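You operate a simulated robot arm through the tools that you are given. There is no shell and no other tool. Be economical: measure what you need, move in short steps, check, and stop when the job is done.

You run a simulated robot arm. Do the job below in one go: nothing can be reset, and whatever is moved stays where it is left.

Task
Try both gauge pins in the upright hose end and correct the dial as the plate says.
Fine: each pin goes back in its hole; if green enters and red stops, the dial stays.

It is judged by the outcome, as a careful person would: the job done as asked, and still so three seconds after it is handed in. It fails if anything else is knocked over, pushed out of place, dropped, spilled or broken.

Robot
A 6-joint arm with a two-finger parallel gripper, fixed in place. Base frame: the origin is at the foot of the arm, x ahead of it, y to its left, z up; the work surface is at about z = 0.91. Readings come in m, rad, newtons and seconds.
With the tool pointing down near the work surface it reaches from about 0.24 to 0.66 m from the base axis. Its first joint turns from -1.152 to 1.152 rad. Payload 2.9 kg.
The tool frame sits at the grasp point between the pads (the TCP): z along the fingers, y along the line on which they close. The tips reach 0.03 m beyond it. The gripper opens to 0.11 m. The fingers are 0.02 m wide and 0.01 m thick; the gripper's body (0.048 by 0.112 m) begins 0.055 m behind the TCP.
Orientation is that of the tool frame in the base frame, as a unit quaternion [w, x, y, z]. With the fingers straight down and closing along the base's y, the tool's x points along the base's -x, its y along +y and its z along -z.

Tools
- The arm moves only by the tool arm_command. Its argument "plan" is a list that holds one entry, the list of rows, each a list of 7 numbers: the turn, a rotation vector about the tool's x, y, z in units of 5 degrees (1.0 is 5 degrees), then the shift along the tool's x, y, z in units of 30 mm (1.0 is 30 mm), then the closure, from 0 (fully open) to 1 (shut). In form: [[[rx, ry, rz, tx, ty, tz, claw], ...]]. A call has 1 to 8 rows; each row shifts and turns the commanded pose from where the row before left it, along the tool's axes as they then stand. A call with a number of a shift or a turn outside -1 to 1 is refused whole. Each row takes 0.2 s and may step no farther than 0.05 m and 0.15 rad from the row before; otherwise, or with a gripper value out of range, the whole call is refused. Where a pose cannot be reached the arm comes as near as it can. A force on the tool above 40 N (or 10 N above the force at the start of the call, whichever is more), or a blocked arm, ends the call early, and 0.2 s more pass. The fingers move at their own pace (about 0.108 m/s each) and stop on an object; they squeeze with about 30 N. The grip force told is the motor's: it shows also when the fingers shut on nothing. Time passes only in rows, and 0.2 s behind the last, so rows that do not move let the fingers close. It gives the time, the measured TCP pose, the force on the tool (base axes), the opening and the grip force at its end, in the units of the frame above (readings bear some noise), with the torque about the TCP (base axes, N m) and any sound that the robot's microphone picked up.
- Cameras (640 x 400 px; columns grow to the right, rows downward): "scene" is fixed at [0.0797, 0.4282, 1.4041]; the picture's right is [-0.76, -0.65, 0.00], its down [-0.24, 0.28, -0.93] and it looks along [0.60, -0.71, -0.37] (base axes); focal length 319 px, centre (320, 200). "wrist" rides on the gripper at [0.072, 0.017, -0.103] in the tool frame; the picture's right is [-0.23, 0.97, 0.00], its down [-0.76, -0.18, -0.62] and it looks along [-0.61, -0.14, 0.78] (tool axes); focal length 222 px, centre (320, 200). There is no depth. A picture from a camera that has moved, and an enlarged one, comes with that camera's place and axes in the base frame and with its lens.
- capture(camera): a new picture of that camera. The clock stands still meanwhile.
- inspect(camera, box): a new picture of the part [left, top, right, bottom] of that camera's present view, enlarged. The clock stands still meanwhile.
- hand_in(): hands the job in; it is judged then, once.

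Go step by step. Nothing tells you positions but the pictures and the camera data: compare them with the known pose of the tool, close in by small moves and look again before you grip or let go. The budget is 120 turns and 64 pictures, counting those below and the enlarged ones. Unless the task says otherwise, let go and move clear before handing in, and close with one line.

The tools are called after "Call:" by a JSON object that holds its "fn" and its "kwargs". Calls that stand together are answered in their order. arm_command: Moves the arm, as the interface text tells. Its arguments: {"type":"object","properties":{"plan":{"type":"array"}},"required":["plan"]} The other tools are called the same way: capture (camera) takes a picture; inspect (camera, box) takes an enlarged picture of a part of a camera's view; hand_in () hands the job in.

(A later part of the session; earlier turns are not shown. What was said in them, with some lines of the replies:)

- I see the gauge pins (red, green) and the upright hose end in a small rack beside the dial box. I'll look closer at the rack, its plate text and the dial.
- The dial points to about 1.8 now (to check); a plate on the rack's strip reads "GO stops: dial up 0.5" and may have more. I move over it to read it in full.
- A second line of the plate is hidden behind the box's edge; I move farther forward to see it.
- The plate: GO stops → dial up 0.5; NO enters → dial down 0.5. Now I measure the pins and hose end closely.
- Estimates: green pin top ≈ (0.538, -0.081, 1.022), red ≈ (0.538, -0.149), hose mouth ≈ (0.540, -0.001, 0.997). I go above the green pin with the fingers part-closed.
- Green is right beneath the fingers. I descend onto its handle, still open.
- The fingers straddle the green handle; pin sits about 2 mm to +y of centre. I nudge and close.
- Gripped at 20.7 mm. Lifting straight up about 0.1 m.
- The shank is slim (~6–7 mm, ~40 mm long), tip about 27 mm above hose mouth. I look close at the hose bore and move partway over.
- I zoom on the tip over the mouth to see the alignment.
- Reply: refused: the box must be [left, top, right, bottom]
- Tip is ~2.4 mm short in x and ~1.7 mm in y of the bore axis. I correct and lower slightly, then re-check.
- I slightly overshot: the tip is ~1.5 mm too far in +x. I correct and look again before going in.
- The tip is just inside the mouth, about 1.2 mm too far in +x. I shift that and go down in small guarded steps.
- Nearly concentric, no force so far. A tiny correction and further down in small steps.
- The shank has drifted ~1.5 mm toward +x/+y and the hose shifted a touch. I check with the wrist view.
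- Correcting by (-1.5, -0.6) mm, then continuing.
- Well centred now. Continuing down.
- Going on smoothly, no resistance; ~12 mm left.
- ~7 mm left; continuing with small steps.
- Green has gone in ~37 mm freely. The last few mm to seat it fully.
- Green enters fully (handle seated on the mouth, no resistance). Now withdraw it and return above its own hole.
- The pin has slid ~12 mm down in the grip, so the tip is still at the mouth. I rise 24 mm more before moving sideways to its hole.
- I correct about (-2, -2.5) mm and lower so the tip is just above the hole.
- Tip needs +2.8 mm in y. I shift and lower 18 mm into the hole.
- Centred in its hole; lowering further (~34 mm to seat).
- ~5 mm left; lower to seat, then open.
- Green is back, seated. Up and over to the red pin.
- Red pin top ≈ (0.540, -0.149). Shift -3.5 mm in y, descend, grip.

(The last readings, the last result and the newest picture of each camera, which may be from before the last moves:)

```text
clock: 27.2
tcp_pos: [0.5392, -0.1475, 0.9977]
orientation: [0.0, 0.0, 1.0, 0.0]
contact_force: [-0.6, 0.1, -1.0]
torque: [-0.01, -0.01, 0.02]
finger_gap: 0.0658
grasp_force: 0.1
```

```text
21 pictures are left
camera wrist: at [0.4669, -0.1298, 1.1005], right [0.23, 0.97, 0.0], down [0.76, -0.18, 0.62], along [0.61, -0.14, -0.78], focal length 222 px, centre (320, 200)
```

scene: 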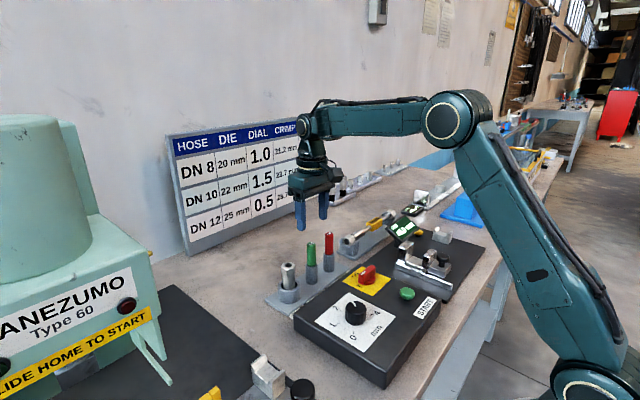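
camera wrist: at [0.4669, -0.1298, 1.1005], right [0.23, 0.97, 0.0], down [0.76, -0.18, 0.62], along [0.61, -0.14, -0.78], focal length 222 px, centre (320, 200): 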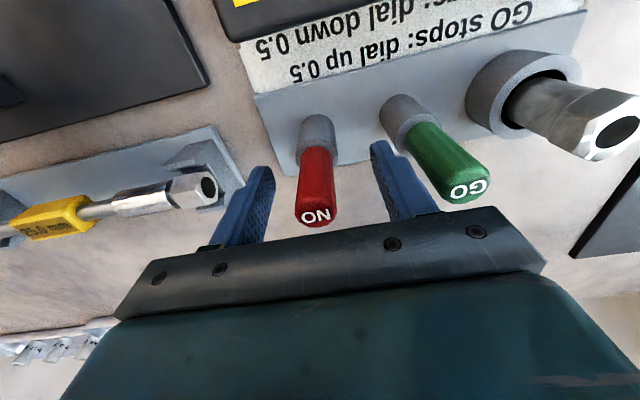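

Pin is ~1 mm to -y of centre. Nudge, close, and check the grip.

Call:
{"fn": "arm_command", "kwargs": {"plan": [[[0, 0, 0, 0, -0.035, 0, 0.4], [0, 0, 0, 0, 0, 0, 0.85], [0, 0, 0, 0, 0, 0, 0.9], [0, 0, 0, 0, 0, 0, 0.95], [0, 0, 0, 0, 0, 0, 0.95]]]}}

Call:
{"fn": "arm_command", "kwargs": {"plan": [[[0, 0, 0, 0, 0, -0.5, 0.95], [0, 0, 0, 0, 0, -0.9, 0.95], [0, 0, 0, 0, 0, -0.9, 0.95], [0, 0, 0, 0, 0, -0.9, 0.95], [0, 0, 0, 0, 0, -0.9, 0.95], [0, 0, 0, 0, 0, -0.6, 0.95], [0, 0, 0, 0, 0, 0, 0.95]]]}}

Call:
{"fn": "capture", "kwargs": {"camera": "scene"}}

```text
clock: 28.4
tcp_pos: [0.5394, -0.149, 0.9987]
orientation: [0.001, 0.0, 1.0, 0.0]
contact_force: [0.5, -1.6, 2.3]
torque: [-0.05, 0.02, -0.03]
finger_gap: 0.021
grasp_force: 30.4
```

```text
clock: 30.0
tcp_pos: [0.5381, -0.1527, 1.1408]
orientation: [0.0, 0.0, 1.0, 0.0]
contact_force: [-0.7, 1.1, -1.1]
torque: [-0.01, -0.02, 0.0]
finger_gap: 0.0208
grasp_force: 30.4
```

```text
20 pictures are left
```

scene: 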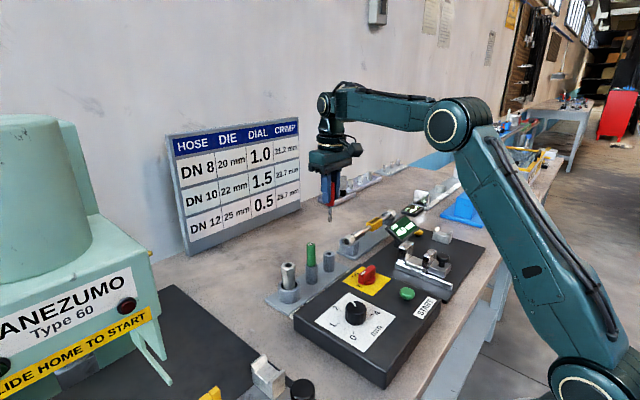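

Red is held, well clear. Moving over to the hose end, high over the green pin.

Call:
{"fn": "arm_command", "kwargs": {"plan": [[[0, 0, 0, 0, 0.6, 0, 0.95], [0, 0, 0, 0, 0.9, 0, 0.95], [0, 0, 0, 0, 0.9, 0, 0.95], [0, 0, 0, 0, 0.9, 0, 0.95], [0, 0, 0, 0, 0.9, 0, 0.95], [0, 0, 0, 0, 0.75, 0, 0.95], [0, 0, 0, 0, 0, 0, 0.95]]]}}

Call:
{"fn": "arm_command", "kwargs": {"plan": [[[0, 0, 0, 0, 0, 0.4, 0.95], [0, 0, 0, 0, 0, 0.3, 0.95], [0, 0, 0, 0, 0, 0, 0.95]]]}}

Call:
{"fn": "inspect", "kwargs": {"camera": "scene", "box": [260, 215, 320, 275]}}

Call:
{"fn": "inspect", "kwargs": {"camera": "wrist", "box": [290, 80, 360, 150]}}

```text
clock: 31.6
tcp_pos: [0.5371, -0.0029, 1.14]
orientation: [0.0, 0.001, 1.0, -0.001]
contact_force: [-0.1, -1.2, -0.5]
torque: [0.01, 0.01, 0.0]
finger_gap: 0.021
grasp_force: 29.6
```

```text
clock: 32.4
tcp_pos: [0.537, -0.0017, 1.1189]
orientation: [0.0, 0.001, 1.0, 0.0]
contact_force: [-0.5, -0.9, -0.7]
torque: [0.0, 0.0, -0.01]
finger_gap: 0.0209
grasp_force: 30.4
```

```text
6.67 times, centred on (290, 245) of scene
camera zoom: at [0.0797, 0.4282, 1.4041], right [-0.76, -0.65, 0.0], down [-0.24, 0.28, -0.93], along [0.6, -0.71, -0.37], focal length 2126 px, centre (520, -100)
```

zoom: 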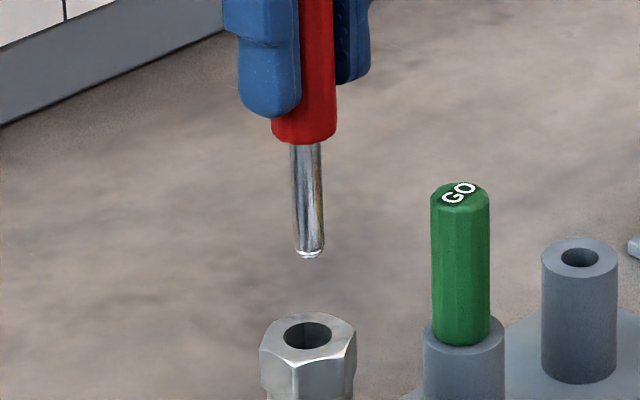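

```text
5.71 times, centred on (325, 115) of wrist
camera zoom: at [0.4657, 0.0154, 1.2216], right [0.23, 0.97, 0.0], down [0.76, -0.18, 0.62], along [0.61, -0.14, -0.78], focal length 1269 px, centre (291, 686)
```

zoom: 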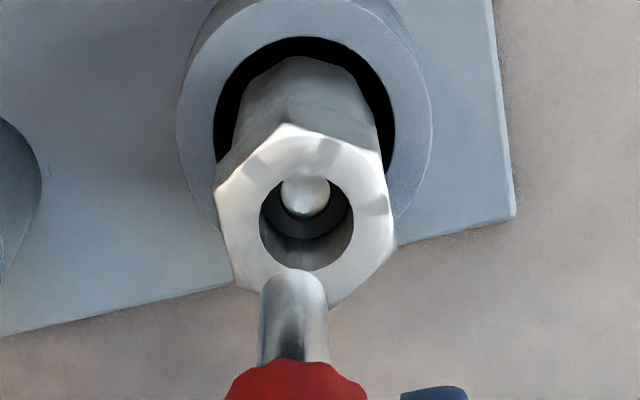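

Red's shank is thicker (~10 mm). Correct (+0.6, +2.2) mm and lower to just above the mouth.

Call:
{"fn": "arm_command", "kwargs": {"plan": [[[0, 0, 0, -0.02, 0.073, 0, 0.95], [0, 0, 0, 0, 0, 0.4, 0.95], [0, 0, 0, 0, 0, 0.4, 0.95], [0, 0, 0, 0, 0, 0.15, 0.95], [0, 0, 0, 0, 0, 0, 0.95]]]}}

Call:
{"fn": "inspect", "kwargs": {"camera": "scene", "box": [265, 235, 315, 275]}}

Call:
{"fn": "inspect", "kwargs": {"camera": "wrist", "box": [300, 95, 350, 150]}}

```text
clock: 33.6
tcp_pos: [0.5382, -0.0005, 1.0906]
orientation: [-0.001, 0.0, 1.0, 0.0]
contact_force: [0.2, -0.1, -1.5]
torque: [-0.06, -0.02, 0.01]
finger_gap: 0.021
grasp_force: 29.5
```

```text
10.00 times, centred on (290, 255) of scene
camera zoom: at [0.0797, 0.4282, 1.4041], right [-0.76, -0.65, 0.0], down [-0.24, 0.28, -0.93], along [0.6, -0.71, -0.37], focal length 3190 px, centre (620, -350)
```

zoom: 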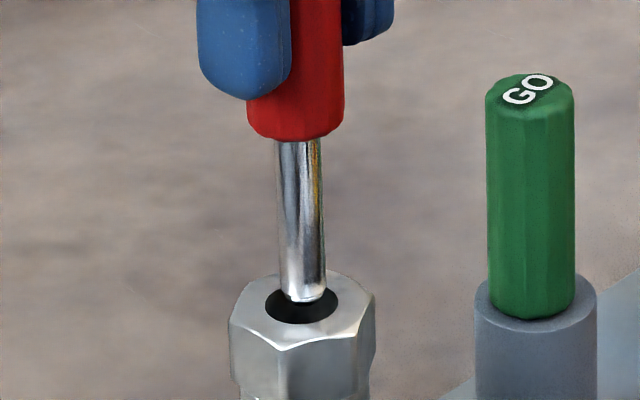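

```text
7.27 times, centred on (325, 122) of wrist
camera zoom: at [0.4655, 0.0174, 1.1929], right [0.23, 0.97, 0.0], down [0.76, -0.18, 0.62], along [0.61, -0.14, -0.78], focal length 1615 px, centre (284, 764)
```

zoom: 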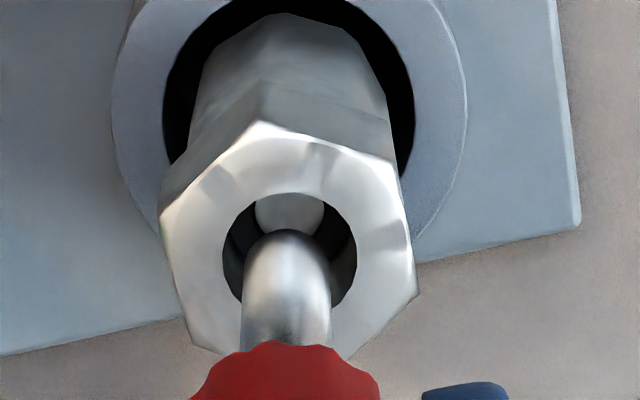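

Nearly centred at the mouth. Shift +0.6 mm in x and go down 12 mm carefully.

Call:
{"fn": "arm_command", "kwargs": {"plan": [[[0, 0, 0, -0.02, 0, 0, 0.95], [0, 0, 0, 0, 0, 0.1, 0.95], [0, 0, 0, 0, 0, 0.1, 0.95], [0, 0, 0, 0, 0, 0.1, 0.95], [0, 0, 0, 0, 0, 0.1, 0.95], [0, 0, 0, 0, 0, 0, 0.95]]]}}

Call:
{"fn": "inspect", "kwargs": {"camera": "scene", "box": [265, 235, 315, 275]}}

```text
clock: 35.0
tcp_pos: [0.5395, 0.0007, 1.0759]
orientation: [0.0, 0.0, 1.0, 0.0]
contact_force: [0.5, -0.1, -1.5]
torque: [0.01, 0.02, 0.02]
finger_gap: 0.0209
grasp_force: 29.8
```

```text
10.00 times, centred on (290, 255) of scene
camera zoom: at [0.0797, 0.4282, 1.4041], right [-0.76, -0.65, 0.0], down [-0.24, 0.28, -0.93], along [0.6, -0.71, -0.37], focal length 3190 px, centre (620, -350)
```

zoom: 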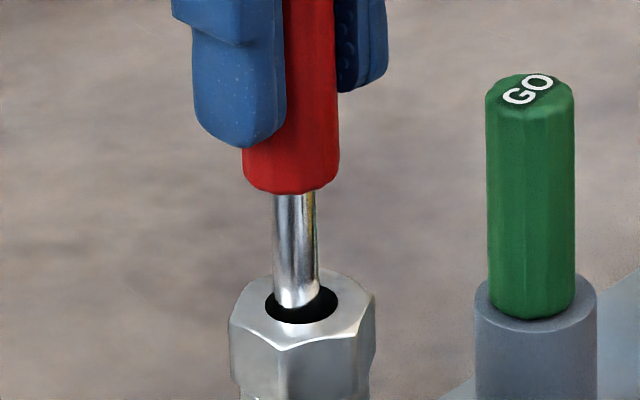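

Small drift; correct (-0.7, -0.6) mm and continue down, watching the force.

Call:
{"fn": "arm_command", "kwargs": {"plan": [[[0, 0, 0, 0.023, -0.02, 0, 0.95], [0, 0, 0, 0, 0, 0, 0.95], [0, 0, 0, 0, 0, 0.1, 0.95], [0, 0, 0, 0, 0, 0.1, 0.95], [0, 0, 0, 0, 0, 0, 0.95]]]}}

Call:
{"fn": "arm_command", "kwargs": {"plan": [[[0, 0, 0, 0, 0, 0.1, 0.95], [0, 0, 0, 0, 0, 0, 0.95]]]}}

Call:
{"fn": "inspect", "kwargs": {"camera": "scene", "box": [265, 235, 315, 275]}}

```text
clock: 36.2
tcp_pos: [0.5377, 0.0005, 1.0706]
orientation: [0.0, -0.001, 1.0, 0.001]
contact_force: [0.0, -0.2, -0.6]
torque: [0.06, -0.03, 0.0]
finger_gap: 0.0209
grasp_force: 29.6
```

```text
clock: 36.8
tcp_pos: [0.5391, -0.0011, 1.0704]
orientation: [0.001, 0.0, 1.0, 0.0]
contact_force: [-0.4, 3.1, 18.1]
torque: [0.44, 0.04, -0.02]
finger_gap: 0.0209
grasp_force: 29.8
```

```text
10.00 times, centred on (290, 255) of scene
camera zoom: at [0.0794, 0.4282, 1.4041], right [-0.76, -0.65, 0.0], down [-0.24, 0.28, -0.93], along [0.6, -0.71, -0.37], focal length 3190 px, centre (620, -350)
```

zoom: 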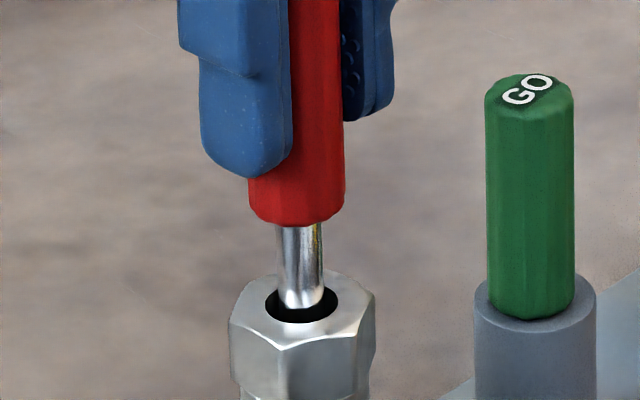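

Red meets 18 N about 18–20 mm inside. I check centring from the wrist to be sure it's a true stop and not an edge.

Call:
{"fn": "inspect", "kwargs": {"camera": "wrist", "box": [300, 95, 350, 150]}}

```text
7.27 times, centred on (325, 122) of wrist
camera zoom: at [0.4654, 0.0173, 1.1732], right [0.23, 0.97, 0.0], down [0.76, -0.18, 0.63], along [0.61, -0.14, -0.78], focal length 1615 px, centre (284, 764)
```

zoom: 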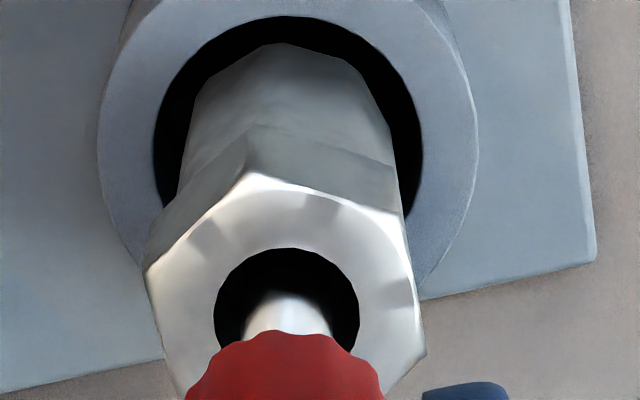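

Centred laterally in both views, so this looks like a true stop on the bore shoulder. I confirm with two offset probes, lifting between.

Call:
{"fn": "arm_command", "kwargs": {"plan": [[[0, 0, 0, 0, 0, -0.15, 0.95], [0, 0, 0, -0.035, 0, 0, 0.95], [0, 0, 0, 0, 0, 0.15, 0.95], [0, 0, 0, 0, 0, 0, 0.95]]]}}

Call:
{"fn": "arm_command", "kwargs": {"plan": [[[0, 0, 0, 0, 0, -0.15, 0.95], [0, 0, 0, 0.035, -0.035, 0, 0.95], [0, 0, 0, 0, 0, 0.15, 0.95], [0, 0, 0, 0, 0, 0, 0.95]]]}}

Call:
{"fn": "arm_command", "kwargs": {"plan": [[[0, 0, 0, 0, 0, -0.15, 0.95], [0, 0, 0, 0.03, 0.035, 0, 0.95], [0, 0, 0, 0, 0, 0.15, 0.95], [0, 0, 0, 0, 0, 0, 0.95]]]}}

Call:
{"fn": "arm_command", "kwargs": {"plan": [[[0, 0, 0, 0, 0, -0.15, 0.95], [0, 0, 0, -0.03, 0.035, 0, 0.95], [0, 0, 0, 0, 0, 0.15, 0.95], [0, 0, 0, 0, 0, 0, 0.95]]]}}

```text
clock: 37.8
tcp_pos: [0.539, 0.0002, 1.0689]
orientation: [0.001, 0.0, 1.0, 0.0]
contact_force: [-3.2, 3.7, 17.8]
torque: [0.41, 0.14, -0.01]
finger_gap: 0.0209
grasp_force: 29.9
```

```text
clock: 38.8
tcp_pos: [0.5378, -0.001, 1.0689]
orientation: [0.002, 0.0, 1.0, 0.0]
contact_force: [-0.3, 3.9, 16.1]
torque: [0.4, -0.04, 0.04]
finger_gap: 0.0212
grasp_force: 30.1
```

```text
clock: 39.8
tcp_pos: [0.5379, -0.0006, 1.0689]
orientation: [0.002, 0.0, 1.0, 0.0]
contact_force: [-0.1, 1.8, 6.5]
torque: [0.21, -0.14, 0.03]
finger_gap: 0.0209
grasp_force: 29.6
```

```text
clock: 40.8
tcp_pos: [0.5403, -0.0005, 1.0694]
orientation: [0.001, 0.0, 1.0, 0.0]
contact_force: [-2.7, -1.6, 7.0]
torque: [-0.23, 0.14, -0.01]
finger_gap: 0.0209
grasp_force: 30.2
```

Forces dropped a bit, possibly as the pin creeps in the grip. I press once more at the neutral centre and look at whether depth changes.

Call:
{"fn": "arm_command", "kwargs": {"plan": [[[0, 0, 0, 0, 0, -0.15, 0.95], [0, 0, 0, 0, -0.015, 0, 0.95], [0, 0, 0, 0, 0, 0.15, 0.95], [0, 0, 0, 0, 0, 0.1, 0.95], [0, 0, 0, 0, 0, 0, 0.95]]]}}

Call:
{"fn": "inspect", "kwargs": {"camera": "scene", "box": [265, 235, 315, 275]}}

```text
clock: 42.0
tcp_pos: [0.5397, -0.0002, 1.0681]
orientation: [0.003, 0.0, 1.0, 0.0]
contact_force: [-1.9, -1.3, 27.5]
torque: [-0.48, 0.07, 0.03]
finger_gap: 0.021
grasp_force: 30.5
```

```text
10.00 times, centred on (290, 255) of scene
camera zoom: at [0.0791, 0.4282, 1.4041], right [-0.76, -0.65, 0.0], down [-0.24, 0.28, -0.93], along [0.6, -0.71, -0.37], focal length 3190 px, centre (620, -350)
```

zoom: 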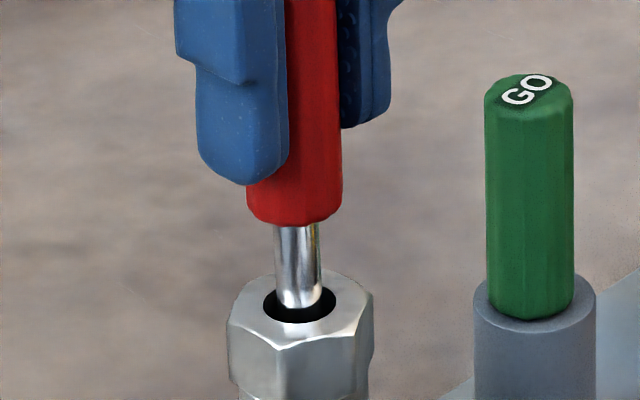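

Pushing at 27 N, the depth didn't change and the pin only slid in the grip: red stops. Green enters and red stops, so the dial stays. Now red goes back to its own hole, lifted high first.

Call:
{"fn": "arm_command", "kwargs": {"plan": [[[0, 0, 0, 0, 0, -0.2, 0.95], [0, 0, 0, 0, 0, -0.3, 0.95], [0, 0, 0, 0, 0, -0.4, 0.95], [0, 0, 0, 0, 0, -0.5, 0.95], [0, 0, 0, 0, 0, -0.7, 0.95], [0, 0, 0, 0, 0, -0.8, 0.95], [0, 0, 0, 0, 0, 0, 0.95]]]}}

Call:
{"fn": "arm_command", "kwargs": {"plan": [[[0, 0, 0, 0.017, -0.6, 0, 0.95], [0, 0, 0, 0, -0.9, 0, 0.95], [0, 0, 0, 0, -0.9, 0, 0.95], [0, 0, 0, 0, -0.9, 0, 0.95], [0, 0, 0, 0, -0.9, 0, 0.95], [0, 0, 0, 0, -0.823, 0, 0.95], [0, 0, 0, 0, 0, 0, 0.95]]]}}

Call:
{"fn": "inspect", "kwargs": {"camera": "scene", "box": [270, 190, 370, 300]}}

```text
clock: 43.6
tcp_pos: [0.5395, 0.0003, 1.1533]
orientation: [0.001, 0.0, 1.0, -0.001]
contact_force: [-0.3, 0.3, -0.7]
torque: [0.02, -0.01, 0.01]
finger_gap: 0.0208
grasp_force: 29.7
```

```text
clock: 45.2
tcp_pos: [0.5395, -0.1502, 1.1526]
orientation: [0.001, 0.0, 1.0, -0.001]
contact_force: [-0.6, 0.2, -1.4]
torque: [0.0, 0.0, 0.02]
finger_gap: 0.0206
grasp_force: 29.7
```

```text
3.64 times, centred on (320, 245) of scene
camera zoom: at [0.0797, 0.4282, 1.4041], right [-0.76, -0.65, 0.0], down [-0.24, 0.28, -0.93], along [0.6, -0.71, -0.37], focal length 1160 px, centre (320, 36)
```

zoom: 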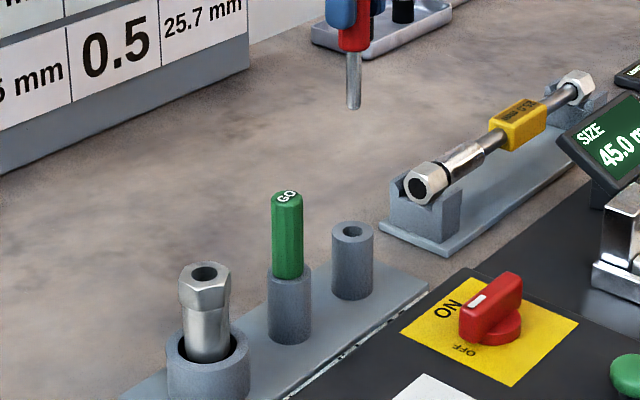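

Aligned in this view; the tip is ~100 mm above the hole. Lower ~85 mm and check.

Call:
{"fn": "arm_command", "kwargs": {"plan": [[[0, 0, 0, 0, 0, 0.8, 0.95], [0, 0, 0, 0, 0, 0.8, 0.95], [0, 0, 0, 0, 0, 0.8, 0.95], [0, 0, 0, 0, 0, 0.4, 0.95], [0, 0, 0, 0, 0, 0, 0.95]]]}}

Call:
{"fn": "inspect", "kwargs": {"camera": "scene", "box": [310, 225, 360, 265]}}

Call:
{"fn": "inspect", "kwargs": {"camera": "wrist", "box": [295, 80, 345, 135]}}

```text
clock: 46.4
tcp_pos: [0.5376, -0.1521, 1.069]
orientation: [0.0, 0.0, 1.0, 0.0]
contact_force: [0.4, -0.2, -1.6]
torque: [-0.01, 0.0, -0.03]
finger_gap: 0.0206
grasp_force: 29.9
```

```text
10.00 times, centred on (335, 245) of scene
camera zoom: at [0.0797, 0.4282, 1.4041], right [-0.76, -0.65, 0.0], down [-0.24, 0.28, -0.93], along [0.6, -0.71, -0.37], focal length 3190 px, centre (170, -250)
```

zoom: 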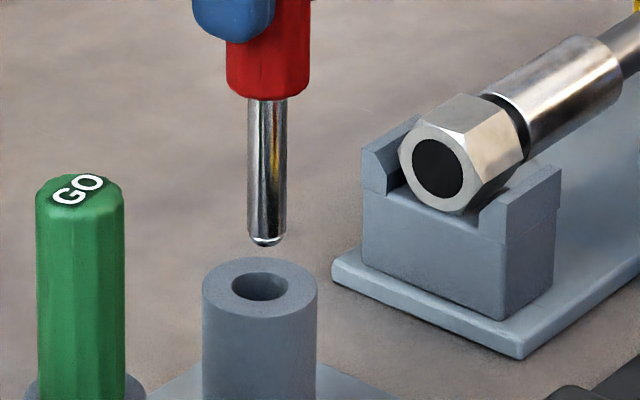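

```text
7.27 times, centred on (320, 108) of wrist
camera zoom: at [0.4658, -0.1339, 1.1722], right [0.23, 0.97, 0.0], down [0.76, -0.18, 0.62], along [0.61, -0.14, -0.78], focal length 1615 px, centre (320, 873)
```

zoom: 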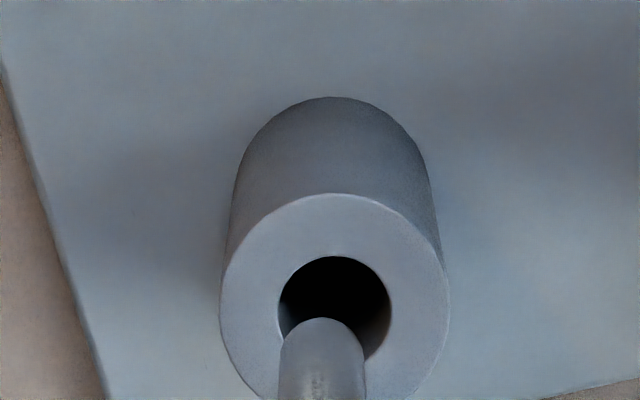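

Shift +1.8 mm in y, lower 17 mm to enter the hole.

Call:
{"fn": "arm_command", "kwargs": {"plan": [[[0, 0, 0, 0, 0.06, 0, 0.95], [0, 0, 0, 0, 0, 0, 0.95], [0, 0, 0, 0, 0, 0.2, 0.95], [0, 0, 0, 0, 0, 0.2, 0.95], [0, 0, 0, 0, 0, 0.17, 0.95], [0, 0, 0, 0, 0, 0, 0.95]]]}}

Call:
{"fn": "inspect", "kwargs": {"camera": "scene", "box": [310, 225, 360, 265]}}

```text
clock: 47.8
tcp_pos: [0.5385, -0.1503, 1.0528]
orientation: [-0.001, 0.0, 1.0, -0.001]
contact_force: [-1.3, -0.4, 0.1]
torque: [-0.03, -0.01, 0.01]
finger_gap: 0.0207
grasp_force: 30.2
```

```text
10.00 times, centred on (335, 245) of scene
camera zoom: at [0.0797, 0.4282, 1.4041], right [-0.76, -0.65, 0.0], down [-0.24, 0.28, -0.93], along [0.6, -0.71, -0.37], focal length 3190 px, centre (170, -250)
```

zoom: 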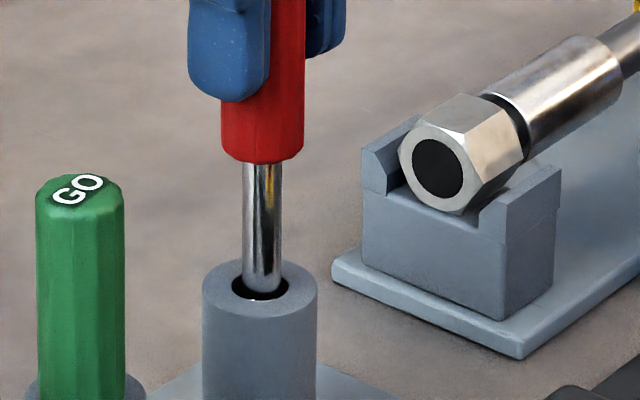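

It's in the hole and centred. Lowering 30 mm.

Call:
{"fn": "arm_command", "kwargs": {"plan": [[[0, 0, 0, 0, 0, 0.2, 0.95], [0, 0, 0, 0, 0, 0.2, 0.95], [0, 0, 0, 0, 0, 0.2, 0.95], [0, 0, 0, 0, 0, 0.2, 0.95], [0, 0, 0, 0, 0, 0.2, 0.95], [0, 0, 0, 0, 0, 0, 0.95]]]}}

Call:
{"fn": "inspect", "kwargs": {"camera": "scene", "box": [310, 225, 360, 265]}}

```text
clock: 49.2
tcp_pos: [0.5415, -0.15, 1.0209]
orientation: [0.0, 0.0, 1.0, 0.0]
contact_force: [0.0, -0.2, -0.2]
torque: [0.02, -0.02, 0.02]
finger_gap: 0.0207
grasp_force: 30.2
```

```text
10.00 times, centred on (335, 245) of scene
camera zoom: at [0.0797, 0.4282, 1.4041], right [-0.76, -0.65, 0.0], down [-0.24, 0.28, -0.93], along [0.6, -0.71, -0.37], focal length 3190 px, centre (170, -250)
```

zoom: 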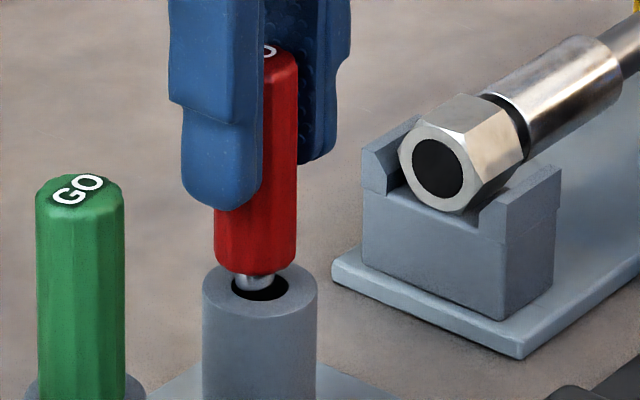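

~8 mm left; seat it and open.

Call:
{"fn": "arm_command", "kwargs": {"plan": [[[0, 0, 0, 0.03, -0.01, 0.1, 0.95], [0, 0, 0, 0, 0, 0.1, 0.95], [0, 0, 0, 0, 0, 0.07, 0.95], [0, 0, 0, 0, 0, 0, 0.95], [0, 0, 0, 0, 0, 0, 0.95]]]}}

Call:
{"fn": "inspect", "kwargs": {"camera": "scene", "box": [310, 225, 360, 265]}}

```text
clock: 50.4
tcp_pos: [0.5398, -0.1501, 1.014]
orientation: [0.0, 0.0, 1.0, -0.001]
contact_force: [-0.4, -0.6, -0.7]
torque: [-0.02, 0.03, 0.01]
finger_gap: 0.0209
grasp_force: 29.6
```

```text
10.00 times, centred on (335, 245) of scene
camera zoom: at [0.0797, 0.4282, 1.4041], right [-0.76, -0.65, 0.0], down [-0.24, 0.28, -0.93], along [0.6, -0.71, -0.37], focal length 3190 px, centre (170, -250)
```

zoom: 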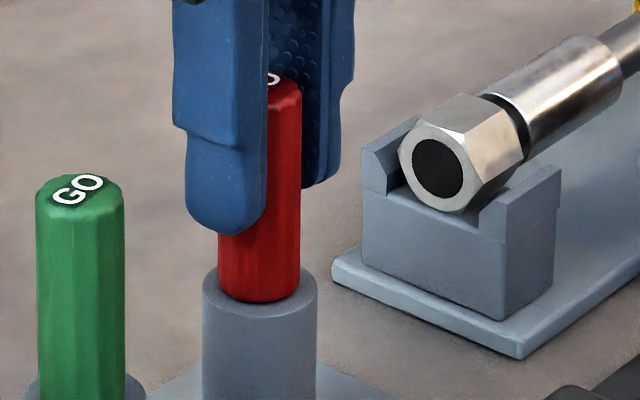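

Red is seated to within a millimetre. Release, rise clear.

Call:
{"fn": "arm_command", "kwargs": {"plan": [[[0, 0, 0, 0, 0, 0.03, 0.95], [0, 0, 0, 0, 0, 0, 0.6], [0, 0, 0, 0, 0, 0, 0.45], [0, 0, 0, 0, 0, 0, 0.45], [0, 0, 0, 0, 0, -0.7, 0.45], [0, 0, 0, 0, 0, -0.9, 0.45], [0, 0, 0, 0, 0, -0.9, 0.45], [0, 0, 0, 0, 0, -0.9, 0.45]]]}}

Call:
{"fn": "inspect", "kwargs": {"camera": "scene", "box": [250, 210, 450, 335]}}

```text
clock: 52.2
tcp_pos: [0.5402, -0.1486, 1.1156]
orientation: [0.0, 0.0, 1.0, 0.0]
contact_force: [-0.1, -0.1, 0.1]
torque: [-0.03, 0.04, 0.02]
finger_gap: 0.0608
grasp_force: 0.1
```

```text
3.20 times, centred on (350, 272) of scene
camera zoom: at [0.0797, 0.4282, 1.4041], right [-0.76, -0.65, 0.0], down [-0.24, 0.28, -0.93], along [0.6, -0.71, -0.37], focal length 1021 px, centre (224, -32)
```

zoom: 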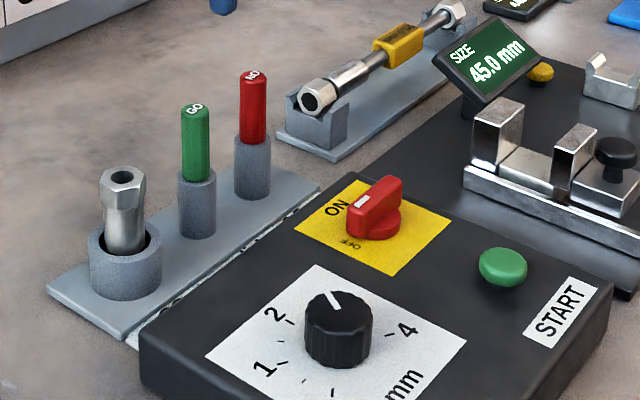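

Both pins stand back in their own holes, the hose end is upright where it was, and the dial is untouched. The gripper is open and clear, so I hand in.

Call:
{"fn": "hand_in", "kwargs": {}}

```text
The job is handed in.
```

Green (GO) went fully into the hose end and red (NO) stopped about 20 mm in. The plate therefore asks for no change: I left the dial where it was and put both pins back in their own holes.
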